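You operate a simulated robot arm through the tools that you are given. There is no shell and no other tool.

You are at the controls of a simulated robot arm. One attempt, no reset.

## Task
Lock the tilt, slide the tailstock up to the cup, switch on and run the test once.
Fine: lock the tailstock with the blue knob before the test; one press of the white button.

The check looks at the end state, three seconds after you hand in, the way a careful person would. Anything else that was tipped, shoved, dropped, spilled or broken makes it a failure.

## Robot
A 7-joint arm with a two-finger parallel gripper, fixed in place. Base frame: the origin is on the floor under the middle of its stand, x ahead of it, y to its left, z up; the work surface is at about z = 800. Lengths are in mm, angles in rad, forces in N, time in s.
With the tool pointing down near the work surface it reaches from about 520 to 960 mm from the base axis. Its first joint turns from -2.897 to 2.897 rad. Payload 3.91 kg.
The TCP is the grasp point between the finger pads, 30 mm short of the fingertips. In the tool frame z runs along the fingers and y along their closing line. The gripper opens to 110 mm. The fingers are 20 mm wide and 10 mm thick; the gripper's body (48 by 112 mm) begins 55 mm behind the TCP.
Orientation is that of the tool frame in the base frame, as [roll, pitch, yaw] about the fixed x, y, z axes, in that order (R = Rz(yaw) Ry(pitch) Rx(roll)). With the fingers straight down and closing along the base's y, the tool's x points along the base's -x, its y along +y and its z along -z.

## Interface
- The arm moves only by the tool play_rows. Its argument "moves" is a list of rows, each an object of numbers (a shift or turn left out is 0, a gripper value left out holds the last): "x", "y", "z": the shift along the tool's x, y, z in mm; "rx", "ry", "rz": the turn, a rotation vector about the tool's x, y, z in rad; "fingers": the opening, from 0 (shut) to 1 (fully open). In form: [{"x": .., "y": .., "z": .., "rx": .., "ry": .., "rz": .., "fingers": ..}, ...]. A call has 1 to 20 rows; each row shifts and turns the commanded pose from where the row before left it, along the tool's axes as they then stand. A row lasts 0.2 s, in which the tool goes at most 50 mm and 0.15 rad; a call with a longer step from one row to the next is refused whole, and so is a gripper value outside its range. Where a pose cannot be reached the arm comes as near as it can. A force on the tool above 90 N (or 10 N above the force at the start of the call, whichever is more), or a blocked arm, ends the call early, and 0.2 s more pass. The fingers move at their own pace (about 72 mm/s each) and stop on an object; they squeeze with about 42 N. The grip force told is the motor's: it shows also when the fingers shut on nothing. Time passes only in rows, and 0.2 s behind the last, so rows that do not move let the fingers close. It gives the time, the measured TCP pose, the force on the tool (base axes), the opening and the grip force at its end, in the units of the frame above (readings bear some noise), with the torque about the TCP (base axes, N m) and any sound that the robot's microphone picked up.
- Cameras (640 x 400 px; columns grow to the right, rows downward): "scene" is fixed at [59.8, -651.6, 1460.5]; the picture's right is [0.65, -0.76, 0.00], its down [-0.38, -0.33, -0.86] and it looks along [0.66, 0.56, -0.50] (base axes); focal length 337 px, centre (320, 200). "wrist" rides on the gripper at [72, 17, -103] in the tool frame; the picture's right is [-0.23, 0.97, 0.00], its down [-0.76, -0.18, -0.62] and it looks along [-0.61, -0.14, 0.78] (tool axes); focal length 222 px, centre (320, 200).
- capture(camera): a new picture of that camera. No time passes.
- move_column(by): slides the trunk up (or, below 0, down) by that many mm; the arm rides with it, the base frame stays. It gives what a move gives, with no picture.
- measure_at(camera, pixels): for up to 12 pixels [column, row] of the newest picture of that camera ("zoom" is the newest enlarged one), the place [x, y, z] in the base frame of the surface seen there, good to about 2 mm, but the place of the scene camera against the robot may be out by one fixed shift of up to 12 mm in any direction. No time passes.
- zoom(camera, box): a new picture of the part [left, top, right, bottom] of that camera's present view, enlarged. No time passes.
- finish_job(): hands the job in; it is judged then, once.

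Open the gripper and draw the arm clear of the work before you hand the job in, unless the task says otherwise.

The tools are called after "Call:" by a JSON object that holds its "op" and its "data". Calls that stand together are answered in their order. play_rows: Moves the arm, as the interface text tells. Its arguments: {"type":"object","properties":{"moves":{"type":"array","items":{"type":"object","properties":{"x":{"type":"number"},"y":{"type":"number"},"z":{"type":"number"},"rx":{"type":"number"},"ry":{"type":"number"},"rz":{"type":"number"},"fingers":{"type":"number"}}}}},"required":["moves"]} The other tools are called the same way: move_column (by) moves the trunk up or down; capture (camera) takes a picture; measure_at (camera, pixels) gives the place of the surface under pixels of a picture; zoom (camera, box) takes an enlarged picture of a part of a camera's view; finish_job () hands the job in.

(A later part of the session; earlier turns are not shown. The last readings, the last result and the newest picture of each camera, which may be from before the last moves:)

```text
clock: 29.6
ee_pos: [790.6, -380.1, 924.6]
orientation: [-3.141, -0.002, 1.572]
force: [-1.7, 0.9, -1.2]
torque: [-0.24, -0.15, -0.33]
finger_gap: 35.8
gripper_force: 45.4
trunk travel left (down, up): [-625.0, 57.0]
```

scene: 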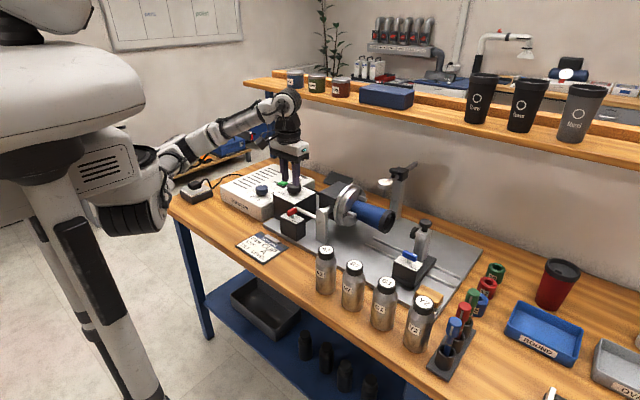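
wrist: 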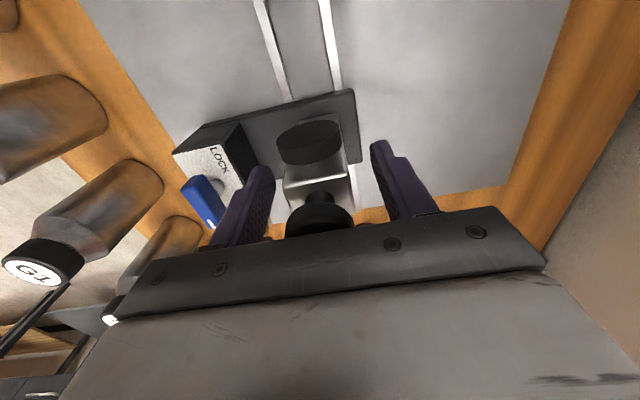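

Gripped at 35.8 mm. I slide the tailstock +y (tool +x) by a first 10 mm and read the force.

Call:
{"op": "play_rows", "data": {"moves": [{"x": 5}, {"x": 5}, {}]}}

Call:
{"op": "zoom", "data": {"camera": "scene", "box": [340, 160, 480, 290]}}

```text
clock: 30.4
ee_pos: [788.9, -371.8, 923.2]
orientation: [-3.141, 0.001, 1.574]
force: [2.5, -4.8, -2.4]
torque: [-0.45, -0.59, -0.61]
finger_gap: 35.5
gripper_force: 45.7
trunk travel left (down, up): [-625.0, 57.0]
```

```text
3.08 times, centred on (410, 225) of scene
```

zoom: 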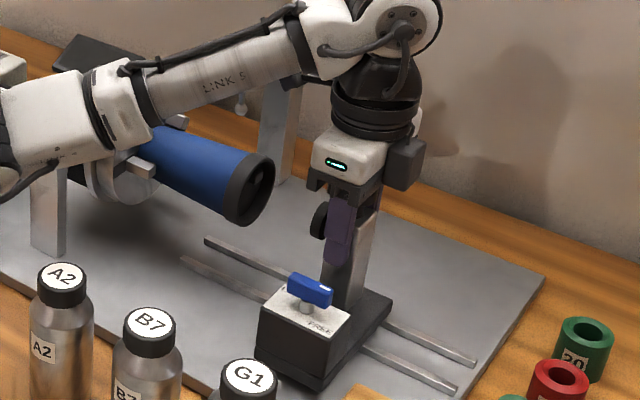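

The tailstock follows with only ~5 N. I slide another 45 mm in gentle steps.

Call:
{"op": "play_rows", "data": {"moves": [{"x": 6}, {"x": 6}, {"x": 6}, {"x": 6}, {"x": 6}, {"x": 6}, {"x": 6}, {"x": 3}, {}]}}

Call:
{"op": "zoom", "data": {"camera": "scene", "box": [340, 160, 480, 290]}}

Call:
{"op": "capture", "data": {"camera": "wrist"}}

```text
clock: 32.4
ee_pos: [790.6, -324.6, 924.3]
orientation: [-3.14, 0.0, 1.572]
force: [-3.1, -2.7, 4.3]
torque: [-0.41, 0.37, -0.76]
finger_gap: 35.7
gripper_force: 45.1
trunk travel left (down, up): [-625.0, 57.0]
```

```text
3.08 times, centred on (410, 225) of scene
```

zoom: 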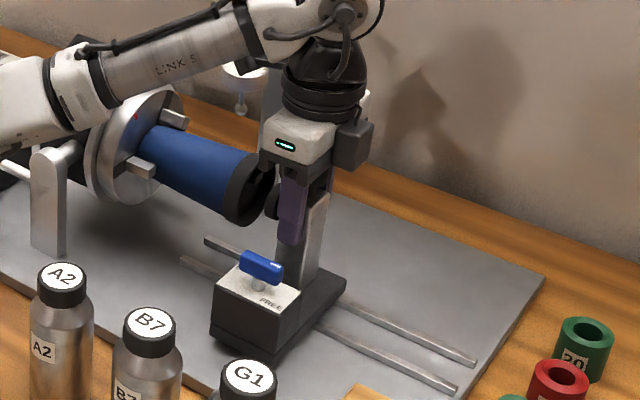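

```text
taken
```

wrist: 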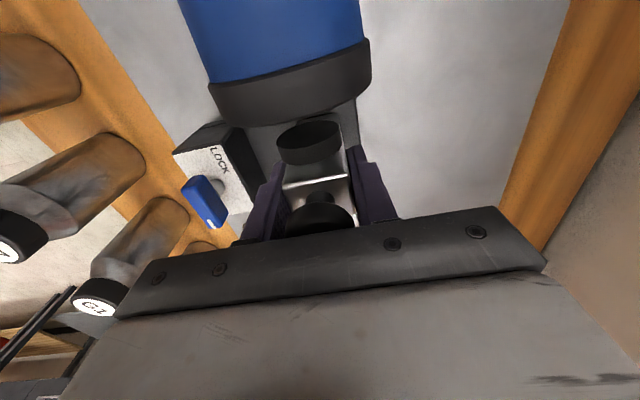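

The pad (310,140) now approaches the rim (290,100). I measure the remaining gap in the wrist picture.

Call:
{"op": "measure_at", "data": {"camera": "wrist", "pixels": [[310, 128], [310, 122], [300, 150], [285, 118], [320, 113], [290, 100], [340, 100], [300, 160]]}}

Call:
{"op": "zoom", "data": {"camera": "wrist", "box": [190, 60, 390, 220]}}

```text
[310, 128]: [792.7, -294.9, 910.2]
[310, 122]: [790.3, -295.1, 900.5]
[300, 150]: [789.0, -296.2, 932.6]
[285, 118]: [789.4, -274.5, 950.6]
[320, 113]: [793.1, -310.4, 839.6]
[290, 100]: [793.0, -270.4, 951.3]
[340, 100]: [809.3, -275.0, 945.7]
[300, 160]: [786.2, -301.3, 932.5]
```

```text
2.50 times, centred on (290, 140) of wrist
```

zoom: 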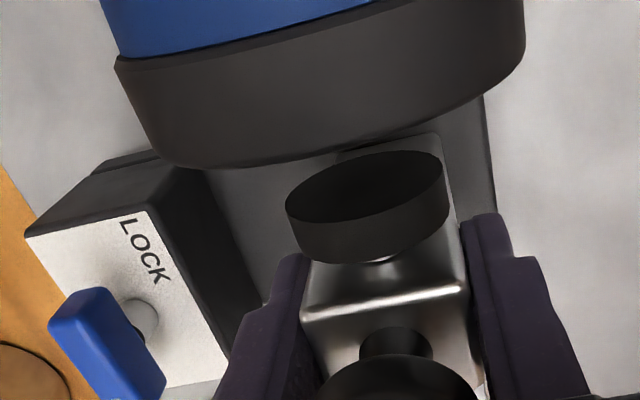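

Pad face is at y≈-295, rim at y≈-275. I advance 18 mm, then creep in 2 mm steps watching the y force.

Call:
{"op": "play_rows", "data": {"moves": [{"x": 4}, {"x": 4}, {"x": 4}, {"x": 3}, {"x": 3}, {}]}}

Call:
{"op": "zoom", "data": {"camera": "wrist", "box": [190, 60, 390, 220]}}

```text
clock: 33.8
ee_pos: [789.5, -307.5, 924.3]
orientation: [3.14, 0.0, 1.574]
force: [5.5, -4.0, 9.7]
torque: [0.17, -0.38, -0.69]
finger_gap: 35.9
gripper_force: 45.2
trunk travel left (down, up): [-625.0, 57.0]
```

```text
2.50 times, centred on (290, 140) of wrist
```

zoom: 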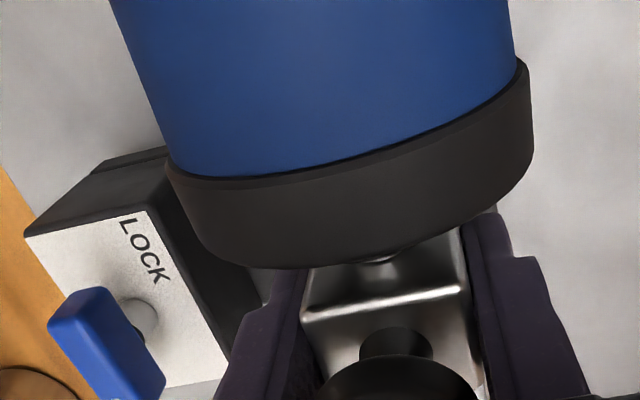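

Force is still at sliding level (~4 N). I creep 4 mm in 1 mm rows.

Call:
{"op": "play_rows", "data": {"moves": [{"x": 1}, {"x": 1}, {"x": 1}, {"x": 1}, {}]}}

Call:
{"op": "play_rows", "data": {"moves": [{"x": 1}, {"x": 1}, {"x": 1}, {}]}}

```text
clock: 35.0
ee_pos: [791.2, -306.6, 923.9]
orientation: [3.138, 0.001, 1.571]
force: [17.5, -25.5, 21.5]
torque: [0.18, 0.94, -0.12]
finger_gap: 36.1
gripper_force: 45.2
trunk travel left (down, up): [-625.0, 57.0]
```

```text
clock: 36.0
ee_pos: [789.1, -302.5, 922.7]
orientation: [3.14, 0.002, 1.572]
force: [15.1, -34.8, 16.2]
torque: [-0.37, 0.88, -0.18]
finger_gap: 35.7
gripper_force: 45.0
trunk travel left (down, up): [-625.0, 57.0]
```

The y force rose to −25 then −35 N with little further motion: the pad is in contact. I look at the contact before going on.

Call:
{"op": "capture", "data": {"camera": "wrist"}}

Call:
{"op": "zoom", "data": {"camera": "scene", "box": [350, 190, 430, 250]}}

Call:
{"op": "zoom", "data": {"camera": "wrist", "box": [190, 60, 390, 220]}}

Call:
{"op": "measure_at", "data": {"camera": "wrist", "pixels": [[300, 160], [308, 165], [312, 178], [320, 100], [300, 150], [290, 165], [230, 150], [210, 190]]}}

```text
taken
```

wrist: 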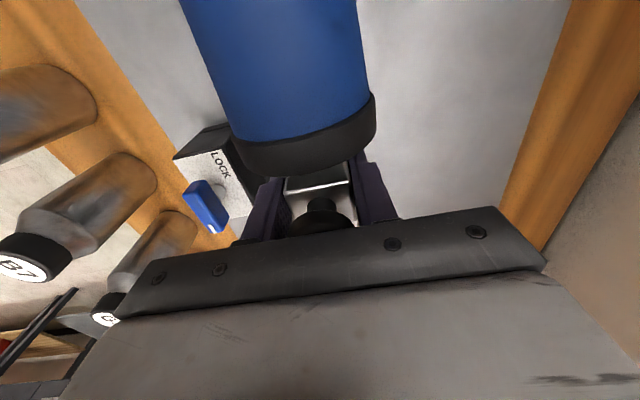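

```text
6.67 times, centred on (390, 220) of scene
```

zoom: 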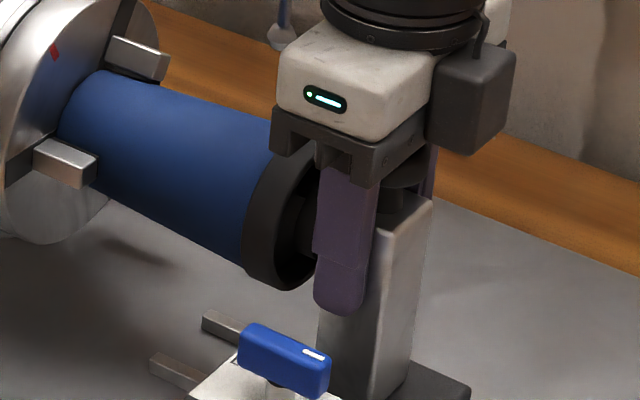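

```text
2.50 times, centred on (290, 140) of wrist
```

zoom: 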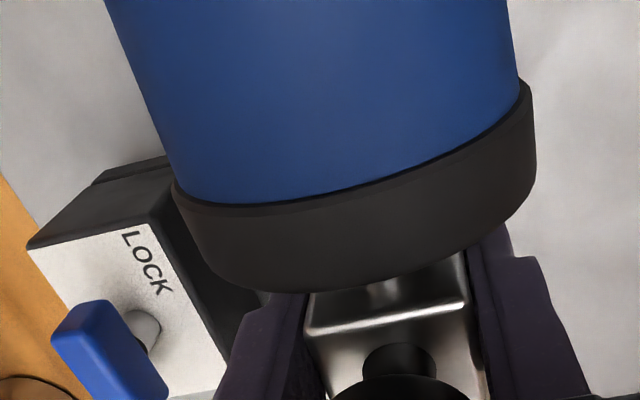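

```text
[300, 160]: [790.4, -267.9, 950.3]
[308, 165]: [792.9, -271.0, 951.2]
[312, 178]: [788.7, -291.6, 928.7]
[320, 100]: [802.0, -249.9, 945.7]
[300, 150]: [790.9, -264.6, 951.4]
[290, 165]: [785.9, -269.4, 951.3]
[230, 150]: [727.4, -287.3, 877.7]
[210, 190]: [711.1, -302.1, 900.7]
```

The pad sits just inside the rim with ~30 N contact. I ease the command back 3 mm to relax the push, then measure positions again.

Call:
{"op": "play_rows", "data": {"moves": [{"x": -1}, {"x": -1}, {"x": -1}, {}]}}

Call:
{"op": "zoom", "data": {"camera": "wrist", "box": [190, 60, 390, 220]}}

Call:
{"op": "measure_at", "data": {"camera": "zoom", "pixels": [[118, 222], [112, 330], [100, 318], [390, 322], [390, 300], [370, 185], [370, 178], [35, 243], [310, 325], [462, 300]]}}

```text
clock: 37.0
ee_pos: [790.3, -303.4, 921.8]
orientation: [-3.14, -0.002, 1.574]
force: [0.3, -12.7, 1.6]
torque: [-1.45, -0.47, -0.65]
finger_gap: 36.2
gripper_force: 44.9
trunk travel left (down, up): [-625.0, 57.0]
```

```text
2.50 times, centred on (290, 140) of wrist
```

zoom: 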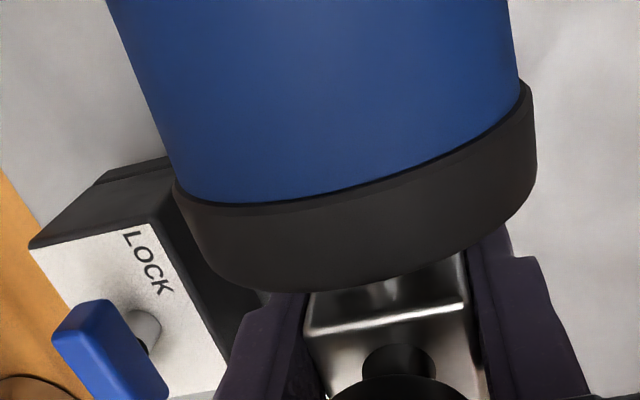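

```text
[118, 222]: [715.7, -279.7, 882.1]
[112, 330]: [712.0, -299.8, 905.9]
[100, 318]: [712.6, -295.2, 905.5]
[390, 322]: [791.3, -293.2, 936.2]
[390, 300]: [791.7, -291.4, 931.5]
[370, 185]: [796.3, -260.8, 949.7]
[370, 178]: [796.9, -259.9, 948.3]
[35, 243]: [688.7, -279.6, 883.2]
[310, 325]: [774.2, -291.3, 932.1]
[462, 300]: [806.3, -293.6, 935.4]
```

The tailstock moved 77 mm (plate edge −356.6 → −279.6), pad ~3 mm inside the rim and in contact with ~8 N residual. I release and lift straight up.

Call:
{"op": "play_rows", "data": {"moves": [{"fingers": 0.55}, {}, {}, {"z": -30}, {"z": -40}, {"z": -40}, {"z": -30}, {}]}}

Call:
{"op": "capture", "data": {"camera": "wrist"}}

Call:
{"op": "zoom", "data": {"camera": "wrist", "box": [200, 20, 400, 180]}}

Call:
{"op": "zoom", "data": {"camera": "scene", "box": [340, 180, 460, 290]}}

```text
clock: 38.8
ee_pos: [791.6, -304.8, 1065.0]
orientation: [3.141, -0.001, 1.573]
force: [0.2, -0.3, 0.1]
torque: [-0.02, -0.04, 0.01]
finger_gap: 60.4
gripper_force: 0.0
trunk travel left (down, up): [-625.0, 57.0]
```

```text
taken
```

wrist: 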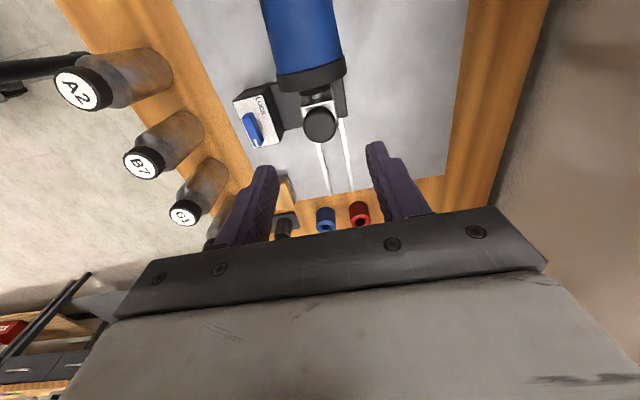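

```text
2.50 times, centred on (300, 100) of wrist
```

zoom: 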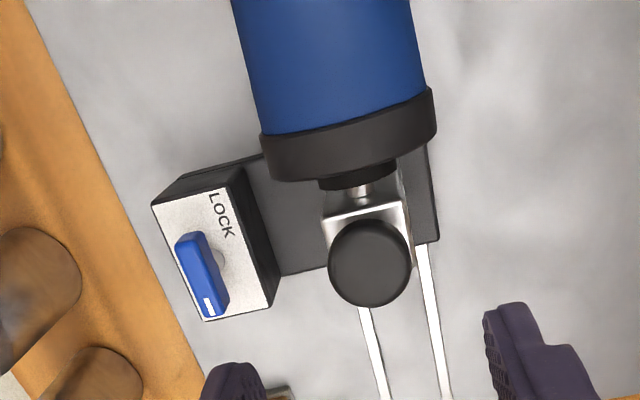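

```text
3.64 times, centred on (400, 235) of scene
```

zoom: 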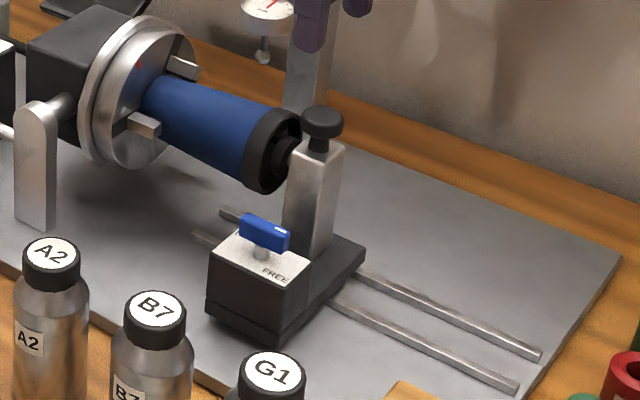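

The tailstock stayed in place with the pad inside the rim. I measure the blue lever for gripping and zoom on the pad contact.

Call:
{"op": "measure_at", "data": {"camera": "zoom", "pixels": [[265, 232], [240, 228]]}}

Call:
{"op": "zoom", "data": {"camera": "scene", "box": [370, 195, 430, 240]}}

Call:
{"op": "zoom", "data": {"camera": "wrist", "box": [220, 70, 310, 150]}}

Call:
{"op": "measure_at", "data": {"camera": "wrist", "pixels": [[247, 116], [251, 127], [257, 141], [243, 119], [255, 118], [234, 102], [267, 91], [280, 140], [254, 148], [312, 97], [305, 92], [325, 88]]}}

```text
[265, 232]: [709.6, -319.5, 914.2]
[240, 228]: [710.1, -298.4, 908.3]
```

```text
8.89 times, centred on (400, 218) of scene
```

zoom: 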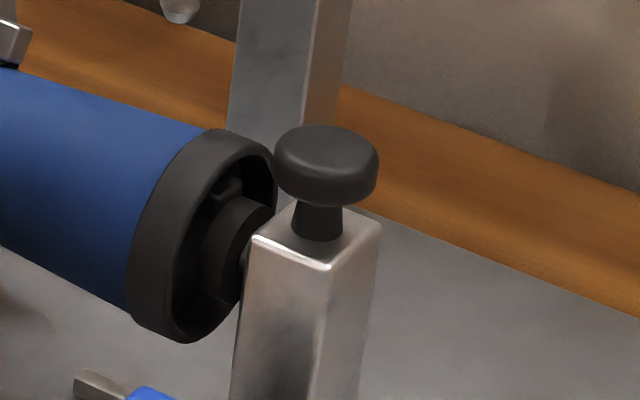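

```text
5.00 times, centred on (265, 110) of wrist
```

zoom: 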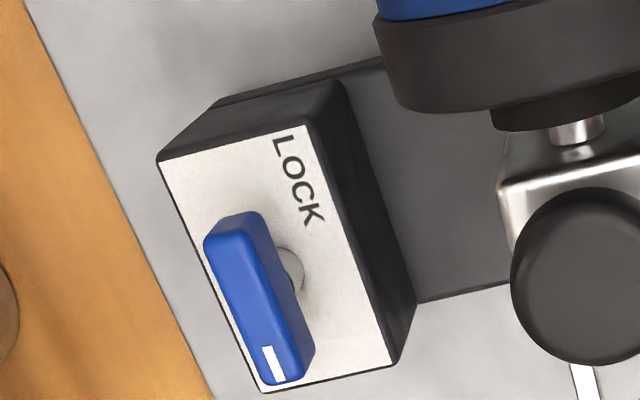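

```text
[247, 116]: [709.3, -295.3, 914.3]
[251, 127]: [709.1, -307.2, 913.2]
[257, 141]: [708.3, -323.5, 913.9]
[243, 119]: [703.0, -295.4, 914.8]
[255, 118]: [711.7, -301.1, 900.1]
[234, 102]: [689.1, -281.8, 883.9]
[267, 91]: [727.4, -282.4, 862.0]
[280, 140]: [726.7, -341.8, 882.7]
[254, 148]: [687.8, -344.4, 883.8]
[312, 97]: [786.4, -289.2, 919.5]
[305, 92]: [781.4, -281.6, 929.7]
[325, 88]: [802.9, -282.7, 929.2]
```

I measure the lid face, rim edge and pad depth in the scene zoom to confirm the pad really bears on the lid.

Call:
{"op": "zoom", "data": {"camera": "scene", "box": [380, 200, 410, 232]}}

Call:
{"op": "measure_at", "data": {"camera": "zoom", "pixels": [[200, 350], [240, 300], [260, 250], [300, 200], [330, 160], [360, 200], [380, 250], [400, 280], [300, 300], [320, 330], [420, 150], [440, 200]]}}

```text
12.50 times, centred on (395, 216) of scene
```

zoom: 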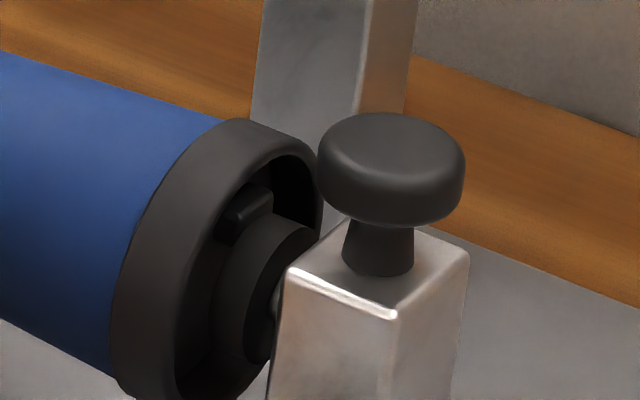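

```text
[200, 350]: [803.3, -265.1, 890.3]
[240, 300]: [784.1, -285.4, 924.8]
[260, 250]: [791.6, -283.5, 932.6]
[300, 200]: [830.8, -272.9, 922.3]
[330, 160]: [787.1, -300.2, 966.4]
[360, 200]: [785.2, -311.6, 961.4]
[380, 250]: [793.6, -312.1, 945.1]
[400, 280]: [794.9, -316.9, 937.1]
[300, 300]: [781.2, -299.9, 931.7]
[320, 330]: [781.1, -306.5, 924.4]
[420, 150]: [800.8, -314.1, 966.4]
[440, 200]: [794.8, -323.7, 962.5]
```

Measuring more points: the recess floor left of the pad, the rim's front lip and the pad's front and back edges.

Call:
{"op": "measure_at", "data": {"camera": "zoom", "pixels": [[215, 270], [205, 300], [195, 340], [225, 365], [222, 340], [225, 290], [235, 260], [245, 205], [260, 195], [275, 175], [185, 290], [178, 350]]}}

Call:
{"op": "measure_at", "data": {"camera": "zoom", "pixels": [[220, 300], [218, 320], [228, 300], [250, 320], [262, 300], [285, 240], [240, 240], [250, 230], [300, 150], [250, 140], [190, 240], [165, 330]]}}

```text
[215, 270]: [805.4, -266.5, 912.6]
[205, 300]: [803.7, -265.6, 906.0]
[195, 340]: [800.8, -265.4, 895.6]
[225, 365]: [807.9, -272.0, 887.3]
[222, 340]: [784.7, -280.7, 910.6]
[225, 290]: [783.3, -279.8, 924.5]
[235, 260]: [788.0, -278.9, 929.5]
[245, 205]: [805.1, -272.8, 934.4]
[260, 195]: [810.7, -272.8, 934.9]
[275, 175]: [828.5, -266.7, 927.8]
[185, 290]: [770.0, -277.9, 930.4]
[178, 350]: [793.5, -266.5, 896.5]
```

```text
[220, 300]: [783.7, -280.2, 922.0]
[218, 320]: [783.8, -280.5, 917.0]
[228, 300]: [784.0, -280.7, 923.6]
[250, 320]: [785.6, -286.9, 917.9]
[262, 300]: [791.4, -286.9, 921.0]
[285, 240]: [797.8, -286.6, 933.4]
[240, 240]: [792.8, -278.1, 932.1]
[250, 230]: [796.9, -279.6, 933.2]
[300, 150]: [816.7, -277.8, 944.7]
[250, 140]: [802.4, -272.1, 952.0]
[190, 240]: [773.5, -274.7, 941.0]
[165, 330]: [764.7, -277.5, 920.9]
```

The readings put the pad face right at the rim plane with the lid recessed behind. I check whether rim and pad positions agree in the wrist view (rim lip along (282,88)–(345,70)) and that the cup has not moved.

Call:
{"op": "zoom", "data": {"camera": "wrist", "box": [260, 50, 370, 130]}}

Call:
{"op": "measure_at", "data": {"camera": "zoom", "pixels": [[150, 195], [250, 210], [350, 185], [440, 120], [110, 130], [250, 155], [400, 110], [250, 225], [350, 215], [300, 232], [230, 232], [310, 250]]}}

```text
5.00 times, centred on (315, 90) of wrist
```

zoom: 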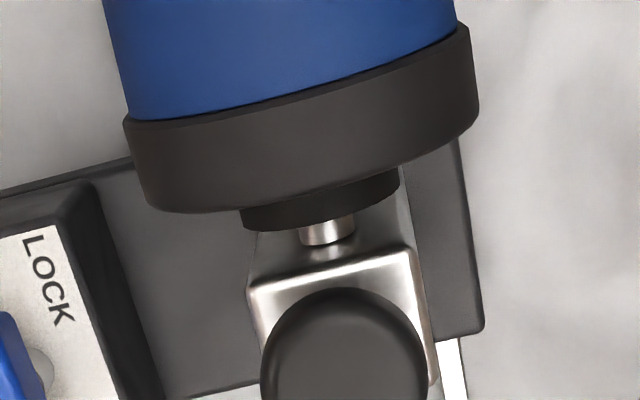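

```text
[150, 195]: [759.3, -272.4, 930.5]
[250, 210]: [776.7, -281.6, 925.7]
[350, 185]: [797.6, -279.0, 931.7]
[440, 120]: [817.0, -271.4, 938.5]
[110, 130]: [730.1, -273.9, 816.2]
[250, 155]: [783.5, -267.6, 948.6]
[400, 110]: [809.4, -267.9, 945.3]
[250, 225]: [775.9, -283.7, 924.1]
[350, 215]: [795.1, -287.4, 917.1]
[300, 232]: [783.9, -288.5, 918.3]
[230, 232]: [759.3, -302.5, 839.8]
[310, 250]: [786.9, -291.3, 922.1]
```

Everything agrees: pad at the rim plane, cup unmoved, tailstock up against it. Next the blue lever, pivot ≈(707.5,-310.5), top z≈914.5: I move above it with fingers narrowed, still closing along x.

Call:
{"op": "play_rows", "data": {"moves": [{"y": -42, "x": -2, "fingers": 0.25}, {"y": -42, "x": -2.5}, {"z": 40}, {"z": 40}, {"z": 25}, {"z": 15}, {}]}}

Call:
{"op": "capture", "data": {"camera": "wrist"}}

Call:
{"op": "zoom", "data": {"camera": "wrist", "box": [240, 90, 420, 230]}}

Call:
{"op": "zoom", "data": {"camera": "scene", "box": [340, 180, 460, 290]}}

```text
clock: 40.4
ee_pos: [705.1, -307.0, 943.0]
orientation: [-3.141, 0.0, 1.572]
force: [-0.6, -0.7, 0.4]
torque: [0.04, -0.02, 0.03]
finger_gap: 27.6
gripper_force: 0.1
trunk travel left (down, up): [-625.0, 57.0]
```

```text
taken
```

wrist: 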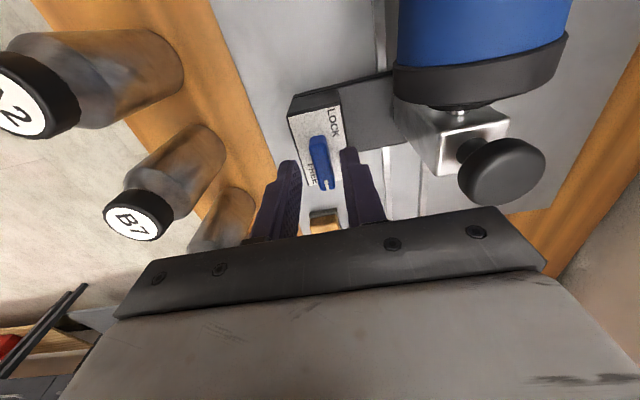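

```text
2.86 times, centred on (330, 160) of wrist
```

zoom: 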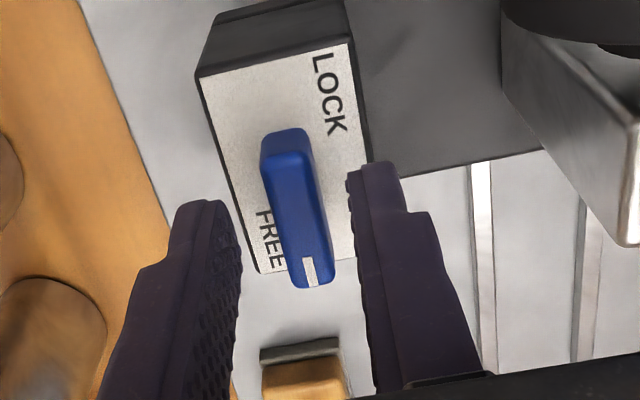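

```text
3.64 times, centred on (400, 235) of scene
```

zoom: 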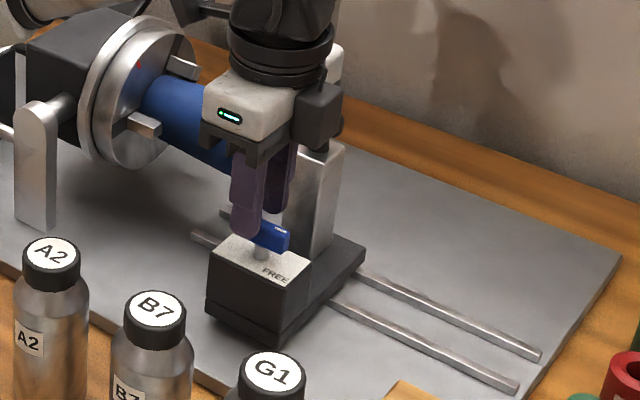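

The lever lies between the fingers (zoom (290,205)). I measure it once more from here to centre x and y.

Call:
{"op": "measure_at", "data": {"camera": "zoom", "pixels": [[285, 145], [270, 165], [312, 160], [292, 205], [310, 275], [290, 270], [328, 262], [203, 78], [350, 45], [262, 272], [362, 165]]}}

```text
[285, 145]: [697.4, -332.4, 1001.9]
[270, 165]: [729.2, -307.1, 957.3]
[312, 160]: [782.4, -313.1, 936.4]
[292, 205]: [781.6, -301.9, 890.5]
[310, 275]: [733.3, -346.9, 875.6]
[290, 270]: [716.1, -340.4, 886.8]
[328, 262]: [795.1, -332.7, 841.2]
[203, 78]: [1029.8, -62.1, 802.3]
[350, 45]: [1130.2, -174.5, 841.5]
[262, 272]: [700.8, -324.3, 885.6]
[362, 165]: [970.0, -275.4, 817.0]
```

That used the scene zoom; I repeat with the wrist picture's own pixels.

Call:
{"op": "measure_at", "data": {"camera": "wrist", "pixels": [[318, 141], [320, 162], [326, 187], [313, 148], [326, 146], [320, 185], [332, 182], [290, 118], [340, 107], [310, 185]]}}

```text
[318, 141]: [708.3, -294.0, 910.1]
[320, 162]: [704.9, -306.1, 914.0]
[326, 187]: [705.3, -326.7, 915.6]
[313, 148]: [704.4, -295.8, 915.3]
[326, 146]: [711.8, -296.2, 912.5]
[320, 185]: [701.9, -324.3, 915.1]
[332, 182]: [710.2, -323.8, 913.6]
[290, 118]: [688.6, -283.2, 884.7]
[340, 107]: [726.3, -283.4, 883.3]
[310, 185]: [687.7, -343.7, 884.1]
```

Lever centre ≈ (707,-311). I shift +2 mm in x and −2.5 mm in y (leaving a slight bias toward the cup), lower to z≈934 and close.

Call:
{"op": "play_rows", "data": {"moves": [{"x": -2.5, "y": 2}, {"z": 9}, {}, {"fingers": 0}, {}, {}, {}]}}

Call:
{"op": "capture", "data": {"camera": "wrist"}}

```text
clock: 42.0
ee_pos: [705.5, -311.0, 933.9]
orientation: [-3.139, -0.002, 1.571]
force: [-27.5, 1.6, -6.4]
torque: [0.75, 0.58, -0.05]
finger_gap: 11.9
gripper_force: 44.9
trunk travel left (down, up): [-625.0, 57.0]
```

```text
taken
```

wrist: 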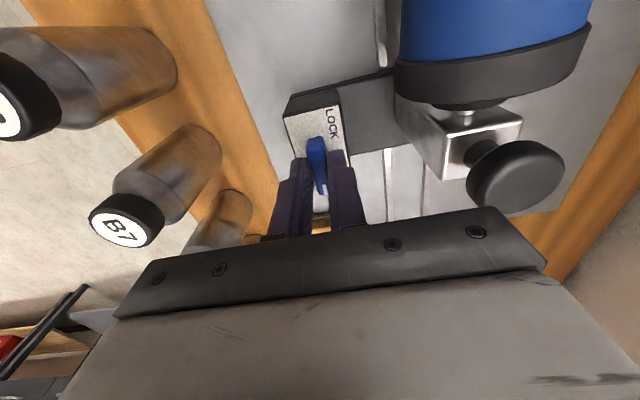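

Gripped (11.9 mm), but a −27 N side force in x shows the lever's line is ~4 mm nearer; I shift the command −x (tool −y) 4 mm to relax it.

Call:
{"op": "play_rows", "data": {"moves": [{"y": -2}, {"y": -2}, {}]}}

```text
clock: 42.8
ee_pos: [704.6, -310.8, 933.4]
orientation: [3.139, 0.001, 1.579]
force: [8.8, -7.5, -0.9]
torque: [0.57, -0.17, 0.02]
finger_gap: 11.8
gripper_force: 45.1
trunk travel left (down, up): [-625.0, 57.0]
```

Side force is now small (+9 N). I add 1 mm back and begin turning counter-clockwise in steps.

Call:
{"op": "play_rows", "data": {"moves": [{"y": 1}, {"rz": -0.1}, {"rz": -0.1}, {"rz": -0.1}, {"rz": -0.1}]}}

Call:
{"op": "capture", "data": {"camera": "wrist"}}

```text
clock: 44.0
ee_pos: [704.4, -310.2, 934.6]
orientation: [3.141, 0.0, 1.974]
force: [1.4, -1.8, 0.7]
torque: [-1.33, -0.58, 0.0]
finger_gap: 11.9
gripper_force: 45.1
trunk travel left (down, up): [-625.0, 57.0]
```

```text
taken
```

wrist: 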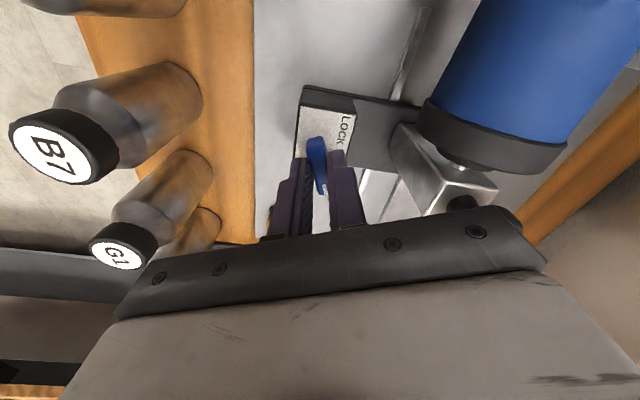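

The lever turns freely with the gripper. I continue to about 70°.

Call:
{"op": "play_rows", "data": {"moves": [{"rz": -0.12}, {"rz": -0.12}, {"rz": -0.12}, {"rz": -0.12}, {"rz": -0.12}, {"rz": -0.12}, {}]}}

Call:
{"op": "capture", "data": {"camera": "wrist"}}

```text
clock: 45.6
ee_pos: [703.9, -311.9, 932.9]
orientation: [3.142, -0.001, 2.693]
force: [-6.7, -18.2, 3.6]
torque: [-0.06, 1.1, -0.08]
finger_gap: 11.7
gripper_force: 45.3
trunk travel left (down, up): [-625.0, 57.0]
```

```text
taken
```

wrist: 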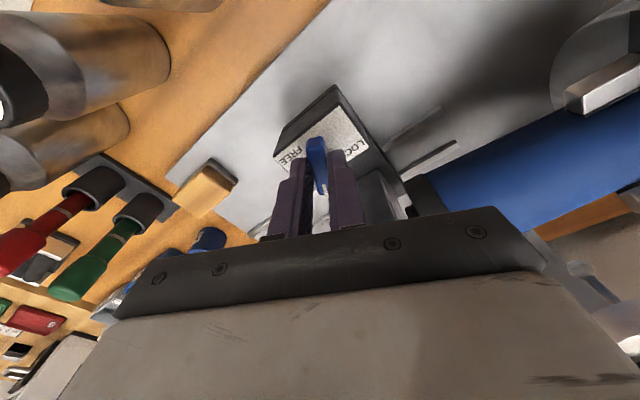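

The y reaction of −18 N means the tailstock is being held toward the cup, as wanted. I finish the turn to 90° and press 0.1 rad past it to feel the stop.

Call:
{"op": "play_rows", "data": {"moves": [{"rz": -0.12}, {"rz": -0.12}, {"rz": -0.12}, {"rz": -0.09}, {}]}}

Call:
{"op": "play_rows", "data": {"moves": [{"rz": -0.06}, {"rz": -0.05}, {}]}}

Call:
{"op": "zoom", "data": {"camera": "wrist", "box": [240, 90, 420, 230]}}

```text
clock: 46.8
ee_pos: [703.3, -313.0, 934.5]
orientation: [-3.14, 0.0, -3.141]
force: [-17.5, -24.5, -1.2]
torque: [-0.66, 0.02, -0.01]
finger_gap: 11.6
gripper_force: 44.8
trunk travel left (down, up): [-625.0, 57.0]
```

```text
clock: 47.6
ee_pos: [703.4, -312.7, 934.1]
orientation: [-3.141, 0.0, -3.031]
force: [-11.3, -26.2, 1.9]
torque: [-0.61, 0.55, -1.08]
finger_gap: 13.4
gripper_force: 44.9
trunk travel left (down, up): [-625.0, 57.0]
```

```text
2.86 times, centred on (330, 160) of wrist
```

zoom: 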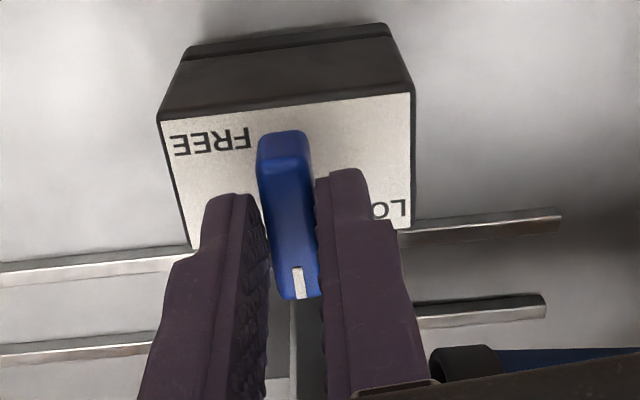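

The same stop is felt (−1.08 N·m): blue lever is at LOCK with its tip toward +x. I turn back the excess, ease y by 1.5 mm, open and lift.

Call:
{"op": "play_rows", "data": {"moves": [{"rz": 0.06}, {"rz": 0.05}, {"y": -1.5}, {"fingers": 0.35}, {}, {}, {"z": -25}, {"z": -40}, {"z": -45}, {}]}}

Call:
{"op": "capture", "data": {"camera": "wrist"}}

Call:
{"op": "capture", "data": {"camera": "scene"}}

Call:
{"op": "zoom", "data": {"camera": "wrist", "box": [220, 70, 440, 230]}}

```text
clock: 49.8
ee_pos: [704.9, -311.6, 1042.6]
orientation: [3.141, 0.001, -3.139]
force: [-0.1, 0.5, -0.2]
torque: [-0.01, -0.01, -0.03]
finger_gap: 38.5
gripper_force: 0.0
trunk travel left (down, up): [-625.0, 57.0]
```

```text
taken
```

wrist: 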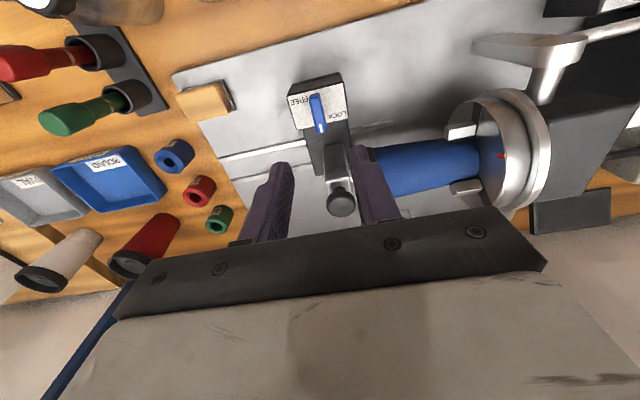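

```text
taken
```

scene: 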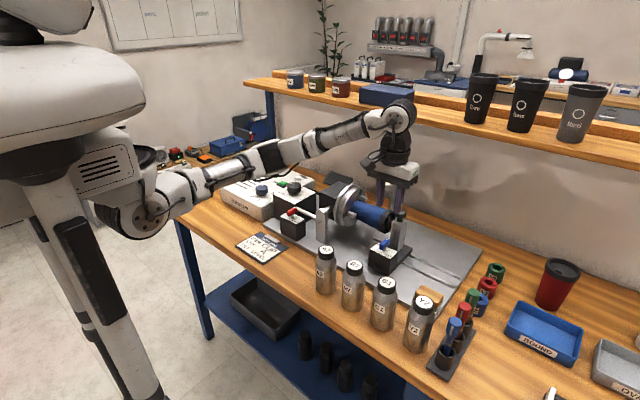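

```text
2.50 times, centred on (330, 150) of wrist
```

zoom: 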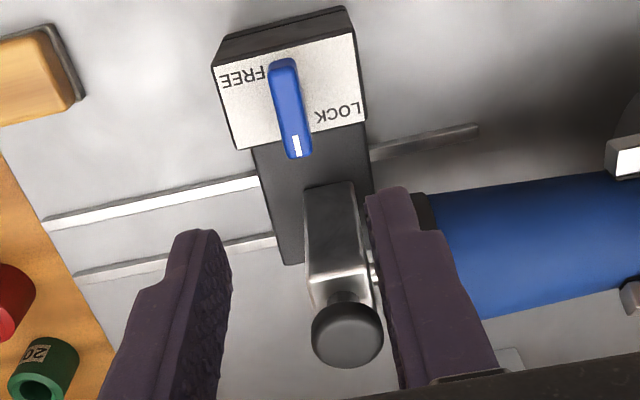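

Blue lever reads LOCK, pad still at the rim. Now the control box: the dial is on C and the job card says STOP A, so I travel left over to the dial at about (711,189).

Call:
{"op": "play_rows", "data": {"moves": [{"z": -25}, {"y": 46}, {"y": 46}, {"y": 46}, {"y": 46}, {"y": 46}, {"y": 46}, {"y": 46}, {"y": 46}, {"y": 46}, {"y": 46}, {"y": 40, "fingers": 0.6}, {}]}}

Call:
{"op": "capture", "data": {"camera": "wrist"}}

Call:
{"op": "zoom", "data": {"camera": "wrist", "box": [220, 50, 440, 210]}}

```text
clock: 52.6
ee_pos: [702.2, 188.8, 1067.4]
orientation: [3.14, 0.0, -3.14]
force: [-0.1, -0.5, 0.4]
torque: [-0.01, 0.01, -0.03]
finger_gap: 66.1
gripper_force: 0.0
trunk travel left (down, up): [-625.0, 57.0]
```

```text
taken
```

wrist: 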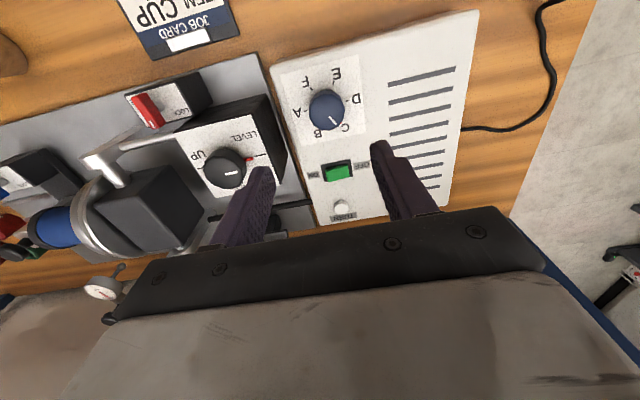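

```text
2.50 times, centred on (330, 130) of wrist
```

zoom: 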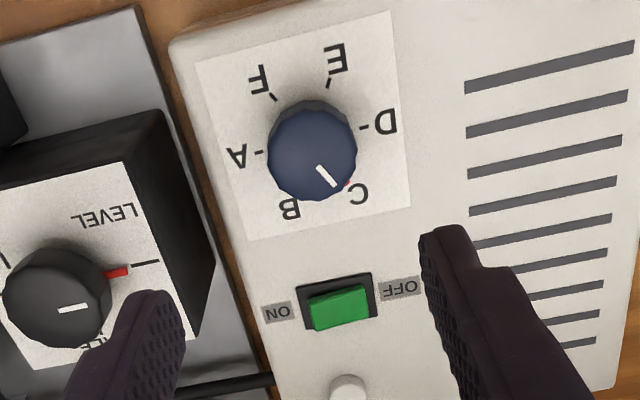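

The dial (zoom (312,150)) points at C, with A at the −y side. I measure the knob's top, sides and the panel around it.

Call:
{"op": "measure_at", "data": {"camera": "zoom", "pixels": [[312, 150], [275, 155], [350, 148], [310, 115], [315, 190], [262, 153], [362, 130], [285, 195], [350, 180], [230, 230], [330, 178], [300, 95]]}}

Call:
{"op": "measure_at", "data": {"camera": "zoom", "pixels": [[340, 308], [320, 315], [362, 298], [310, 290], [372, 275], [348, 380], [348, 390], [200, 150], [420, 200], [270, 100], [270, 312], [400, 288]]}}

```text
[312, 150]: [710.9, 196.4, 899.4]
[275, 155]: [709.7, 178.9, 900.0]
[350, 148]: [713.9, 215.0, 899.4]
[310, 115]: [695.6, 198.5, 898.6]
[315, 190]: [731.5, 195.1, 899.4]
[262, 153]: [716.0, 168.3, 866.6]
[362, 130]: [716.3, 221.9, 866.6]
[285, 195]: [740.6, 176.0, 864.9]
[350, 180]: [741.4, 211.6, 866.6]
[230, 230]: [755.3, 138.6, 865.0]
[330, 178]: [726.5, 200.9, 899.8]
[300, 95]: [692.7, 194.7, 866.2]
```

```text
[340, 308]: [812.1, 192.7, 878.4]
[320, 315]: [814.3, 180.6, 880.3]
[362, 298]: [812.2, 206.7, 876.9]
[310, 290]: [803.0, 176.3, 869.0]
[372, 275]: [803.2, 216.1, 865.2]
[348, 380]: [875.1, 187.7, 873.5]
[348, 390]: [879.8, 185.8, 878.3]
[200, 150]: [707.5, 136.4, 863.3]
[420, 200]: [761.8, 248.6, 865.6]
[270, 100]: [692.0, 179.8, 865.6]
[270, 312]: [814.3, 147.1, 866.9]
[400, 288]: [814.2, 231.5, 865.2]
```

Knob centre ≈(714,196), top z 899.5, panel z 866; the rocker's ON side is raised (z 880) so it is OFF. I centre over the dial, pre-turn 30° counter-clockwise and descend around the knob.

Call:
{"op": "play_rows", "data": {"moves": [{"x": -12, "y": 7}, {"rz": -0.131}, {"rz": -0.131}, {"rz": -0.131}, {"rz": -0.1306}, {"z": 45}, {"z": 45}, {"z": 35}, {}]}}

Call:
{"op": "capture", "data": {"camera": "wrist"}}

Call:
{"op": "zoom", "data": {"camera": "scene", "box": [210, 130, 330, 230]}}

Call:
{"op": "zoom", "data": {"camera": "wrist", "box": [220, 80, 440, 240]}}

```text
clock: 54.6
ee_pos: [716.2, 192.9, 944.1]
orientation: [3.14, -0.001, -2.616]
force: [-0.1, 0.5, 1.3]
torque: [0.03, 0.02, -0.02]
finger_gap: 65.9
gripper_force: 0.1
trunk travel left (down, up): [-625.0, 57.0]
```

```text
taken
```

wrist: 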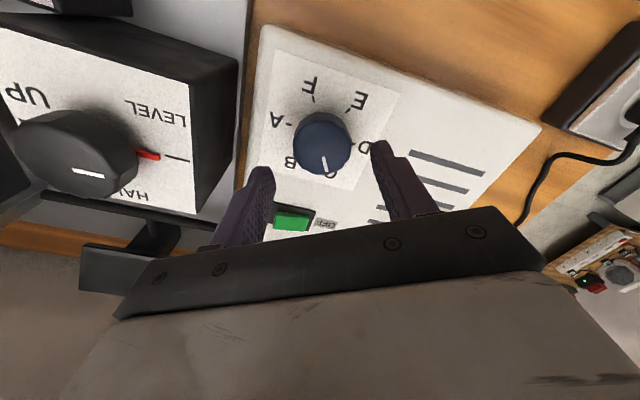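

```text
4.00 times, centred on (270, 180) of scene
```

zoom: 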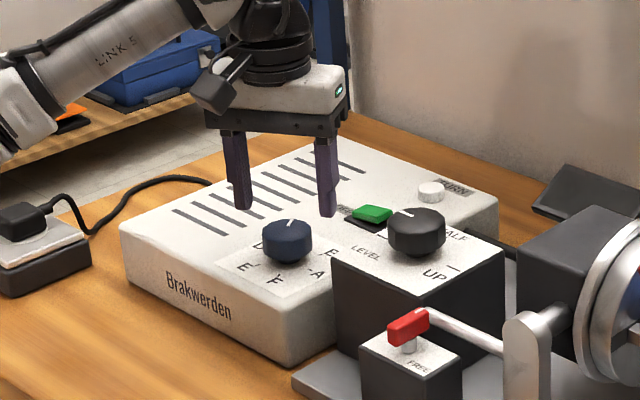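

```text
2.50 times, centred on (330, 160) of wrist
```

zoom: 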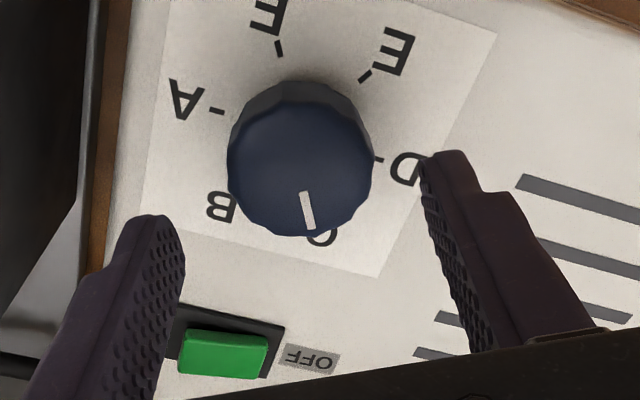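

I re-measure the knob from here (zoom centre (300,160)) to refine centring before lowering.

Call:
{"op": "measure_at", "data": {"camera": "wrist", "pixels": [[322, 146], [297, 146], [347, 146], [320, 118], [322, 170], [295, 128], [344, 128], [305, 165], [340, 165], [288, 140]]}}

```text
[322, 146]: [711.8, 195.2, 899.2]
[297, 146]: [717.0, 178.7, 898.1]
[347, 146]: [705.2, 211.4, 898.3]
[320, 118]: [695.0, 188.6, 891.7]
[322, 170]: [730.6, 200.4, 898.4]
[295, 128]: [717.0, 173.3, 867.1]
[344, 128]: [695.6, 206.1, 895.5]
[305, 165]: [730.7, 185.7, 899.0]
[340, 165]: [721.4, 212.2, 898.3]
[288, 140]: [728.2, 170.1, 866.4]
```

Centre ≈(712.5,195.5). I trim by ~1.5 mm, lower to TCP z≈911 (tips ~15 mm above the panel) and close on the knob.

Call:
{"op": "play_rows", "data": {"moves": [{"x": 1.3, "y": 0.75, "z": 18}, {"z": 15}, {}, {"fingers": 0}, {}, {}, {}]}}

Call:
{"op": "zoom", "data": {"camera": "wrist", "box": [220, 80, 440, 240]}}

```text
clock: 56.2
ee_pos: [714.8, 194.9, 911.1]
orientation: [3.141, 0.001, -2.615]
force: [-0.8, -1.9, -1.7]
torque: [-0.03, -0.27, -0.01]
finger_gap: 43.2
gripper_force: 44.9
trunk travel left (down, up): [-625.0, 57.0]
```

```text
2.50 times, centred on (330, 160) of wrist
```

zoom: 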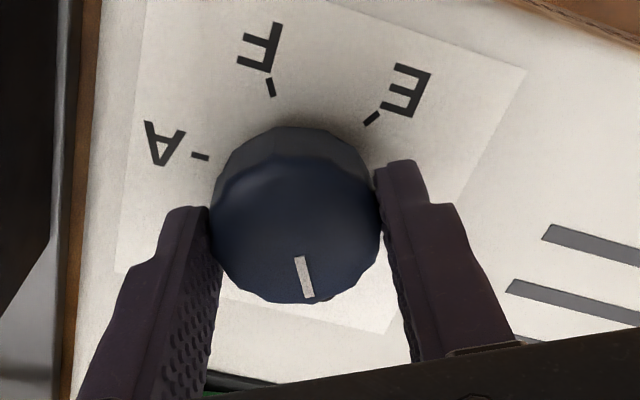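

Gripped at 43 mm with negligible side force. I turn clockwise (tool +rz) toward B and then A, checking after the first 30°.

Call:
{"op": "play_rows", "data": {"moves": [{"rz": 0.1}, {"rz": 0.1}, {"rz": 0.1}, {"rz": 0.1}, {"rz": 0.1236}]}}

Call:
{"op": "zoom", "data": {"camera": "wrist", "box": [220, 80, 440, 240]}}

```text
clock: 57.4
ee_pos: [714.3, 194.9, 912.0]
orientation: [3.141, -0.002, -3.142]
force: [-9.0, -6.4, -11.7]
torque: [-0.09, 0.02, -0.03]
finger_gap: 43.1
gripper_force: 45.0
trunk travel left (down, up): [-625.0, 57.0]
```

```text
2.50 times, centred on (330, 160) of wrist
```

zoom: 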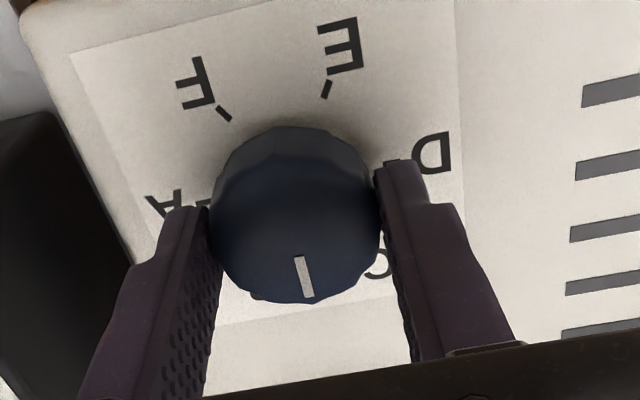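

The knob follows. I turn the remaining 90° toward A.

Call:
{"op": "play_rows", "data": {"moves": [{"rz": 0.131}, {"rz": 0.131}, {"rz": 0.131}, {"rz": 0.131}, {"rz": 0.131}, {"rz": 0.131}, {}]}}

Call:
{"op": "zoom", "data": {"camera": "wrist", "box": [220, 80, 440, 240]}}

Call:
{"op": "play_rows", "data": {"moves": [{"rz": 0.131}, {"rz": 0.131}, {"rz": 0.131}, {"rz": 0.131}, {"rz": 0.131}, {"rz": 0.13}, {}]}}

Call:
{"op": "capture", "data": {"camera": "wrist"}}

Call:
{"op": "zoom", "data": {"camera": "wrist", "box": [220, 80, 440, 240]}}

```text
clock: 59.0
ee_pos: [714.5, 195.1, 910.3]
orientation: [3.141, 0.0, 2.356]
force: [-6.8, -5.2, -10.4]
torque: [0.0, 0.23, -0.02]
finger_gap: 43.2
gripper_force: 45.0
trunk travel left (down, up): [-625.0, 57.0]
```

```text
2.50 times, centred on (330, 160) of wrist
```

zoom: 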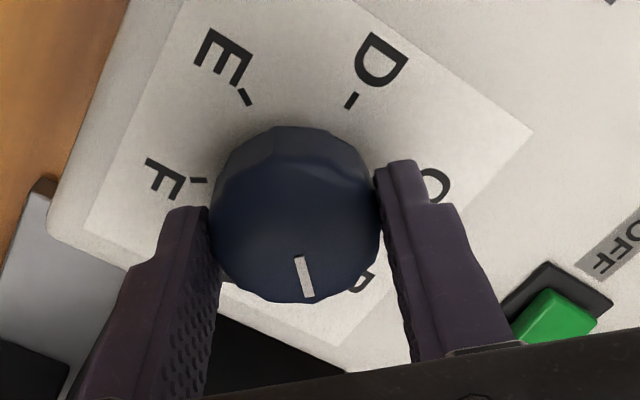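

```text
clock: 60.6
ee_pos: [713.9, 194.1, 911.3]
orientation: [3.138, 0.0, 1.572]
force: [17.6, 3.0, 3.7]
torque: [-0.34, -0.43, 0.02]
finger_gap: 43.0
gripper_force: 44.9
trunk travel left (down, up): [-625.0, 57.0]
```

```text
taken
```

wrist: 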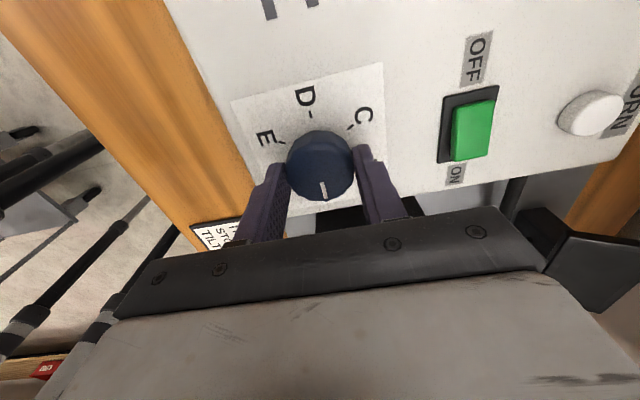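

```text
2.50 times, centred on (330, 160) of wrist
```

zoom: 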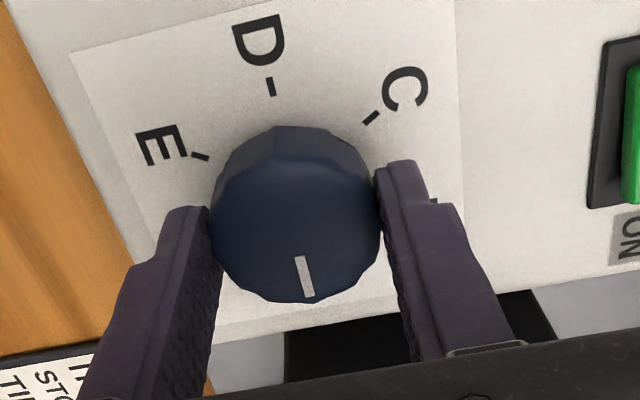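

The pointer is now opposite D, i.e. toward A. I measure the pointer line's ends to check it is on the tick.

Call:
{"op": "measure_at", "data": {"camera": "zoom", "pixels": [[299, 258], [309, 295], [296, 230], [270, 80], [272, 95]]}}

```text
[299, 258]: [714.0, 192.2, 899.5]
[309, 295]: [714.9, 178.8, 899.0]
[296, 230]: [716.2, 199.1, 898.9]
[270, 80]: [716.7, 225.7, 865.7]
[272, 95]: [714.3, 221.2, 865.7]
```

Pointer runs (714.0,192)→(714.9,179): along −y, on A. I open, lift clear and look from above.

Call:
{"op": "play_rows", "data": {"moves": [{"fingers": 0.6}, {}, {}, {"z": -30}, {"z": -40}, {"z": -40}, {"z": -20}, {}]}}

Call:
{"op": "capture", "data": {"camera": "wrist"}}

Call:
{"op": "zoom", "data": {"camera": "wrist", "box": [220, 30, 440, 190]}}

```text
clock: 62.4
ee_pos: [714.8, 193.8, 1041.4]
orientation: [3.141, -0.001, 1.573]
force: [0.7, -0.3, -0.9]
torque: [-0.01, 0.0, -0.02]
finger_gap: 66.0
gripper_force: 0.1
trunk travel left (down, up): [-625.0, 57.0]
```

```text
taken
```

wrist: 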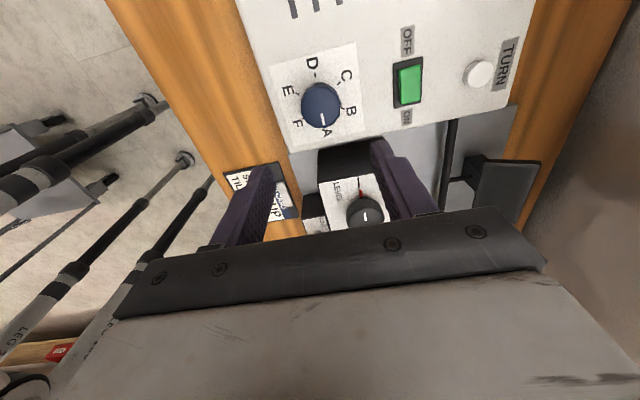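

```text
2.50 times, centred on (330, 110) of wrist
```

zoom: 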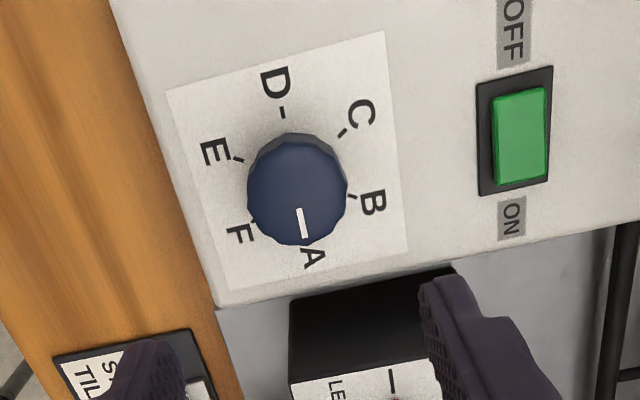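

The dial is on A. I measure the rocker and the white TURN button from this view before pressing.

Call:
{"op": "measure_at", "data": {"camera": "wrist", "pixels": [[408, 68], [402, 100], [416, 98], [408, 101], [400, 70], [418, 62], [396, 105], [405, 118], [479, 73], [470, 75], [488, 74], [479, 85]]}}

Call:
{"op": "zoom", "data": {"camera": "wrist", "box": [380, 20, 520, 130]}}

```text
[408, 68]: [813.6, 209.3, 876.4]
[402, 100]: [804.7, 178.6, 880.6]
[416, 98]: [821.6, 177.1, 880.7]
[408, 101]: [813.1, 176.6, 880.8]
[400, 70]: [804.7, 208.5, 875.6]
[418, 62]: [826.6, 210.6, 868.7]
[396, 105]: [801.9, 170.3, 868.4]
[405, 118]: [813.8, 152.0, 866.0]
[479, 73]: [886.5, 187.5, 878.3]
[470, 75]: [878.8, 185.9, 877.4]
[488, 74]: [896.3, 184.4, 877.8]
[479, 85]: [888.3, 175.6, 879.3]
```

```text
3.64 times, centred on (450, 75) of wrist
```

zoom: 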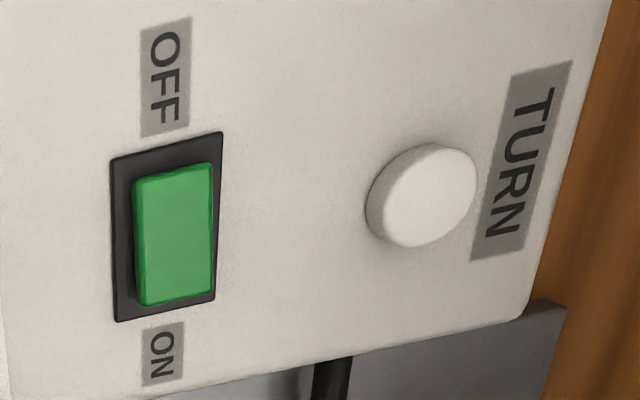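

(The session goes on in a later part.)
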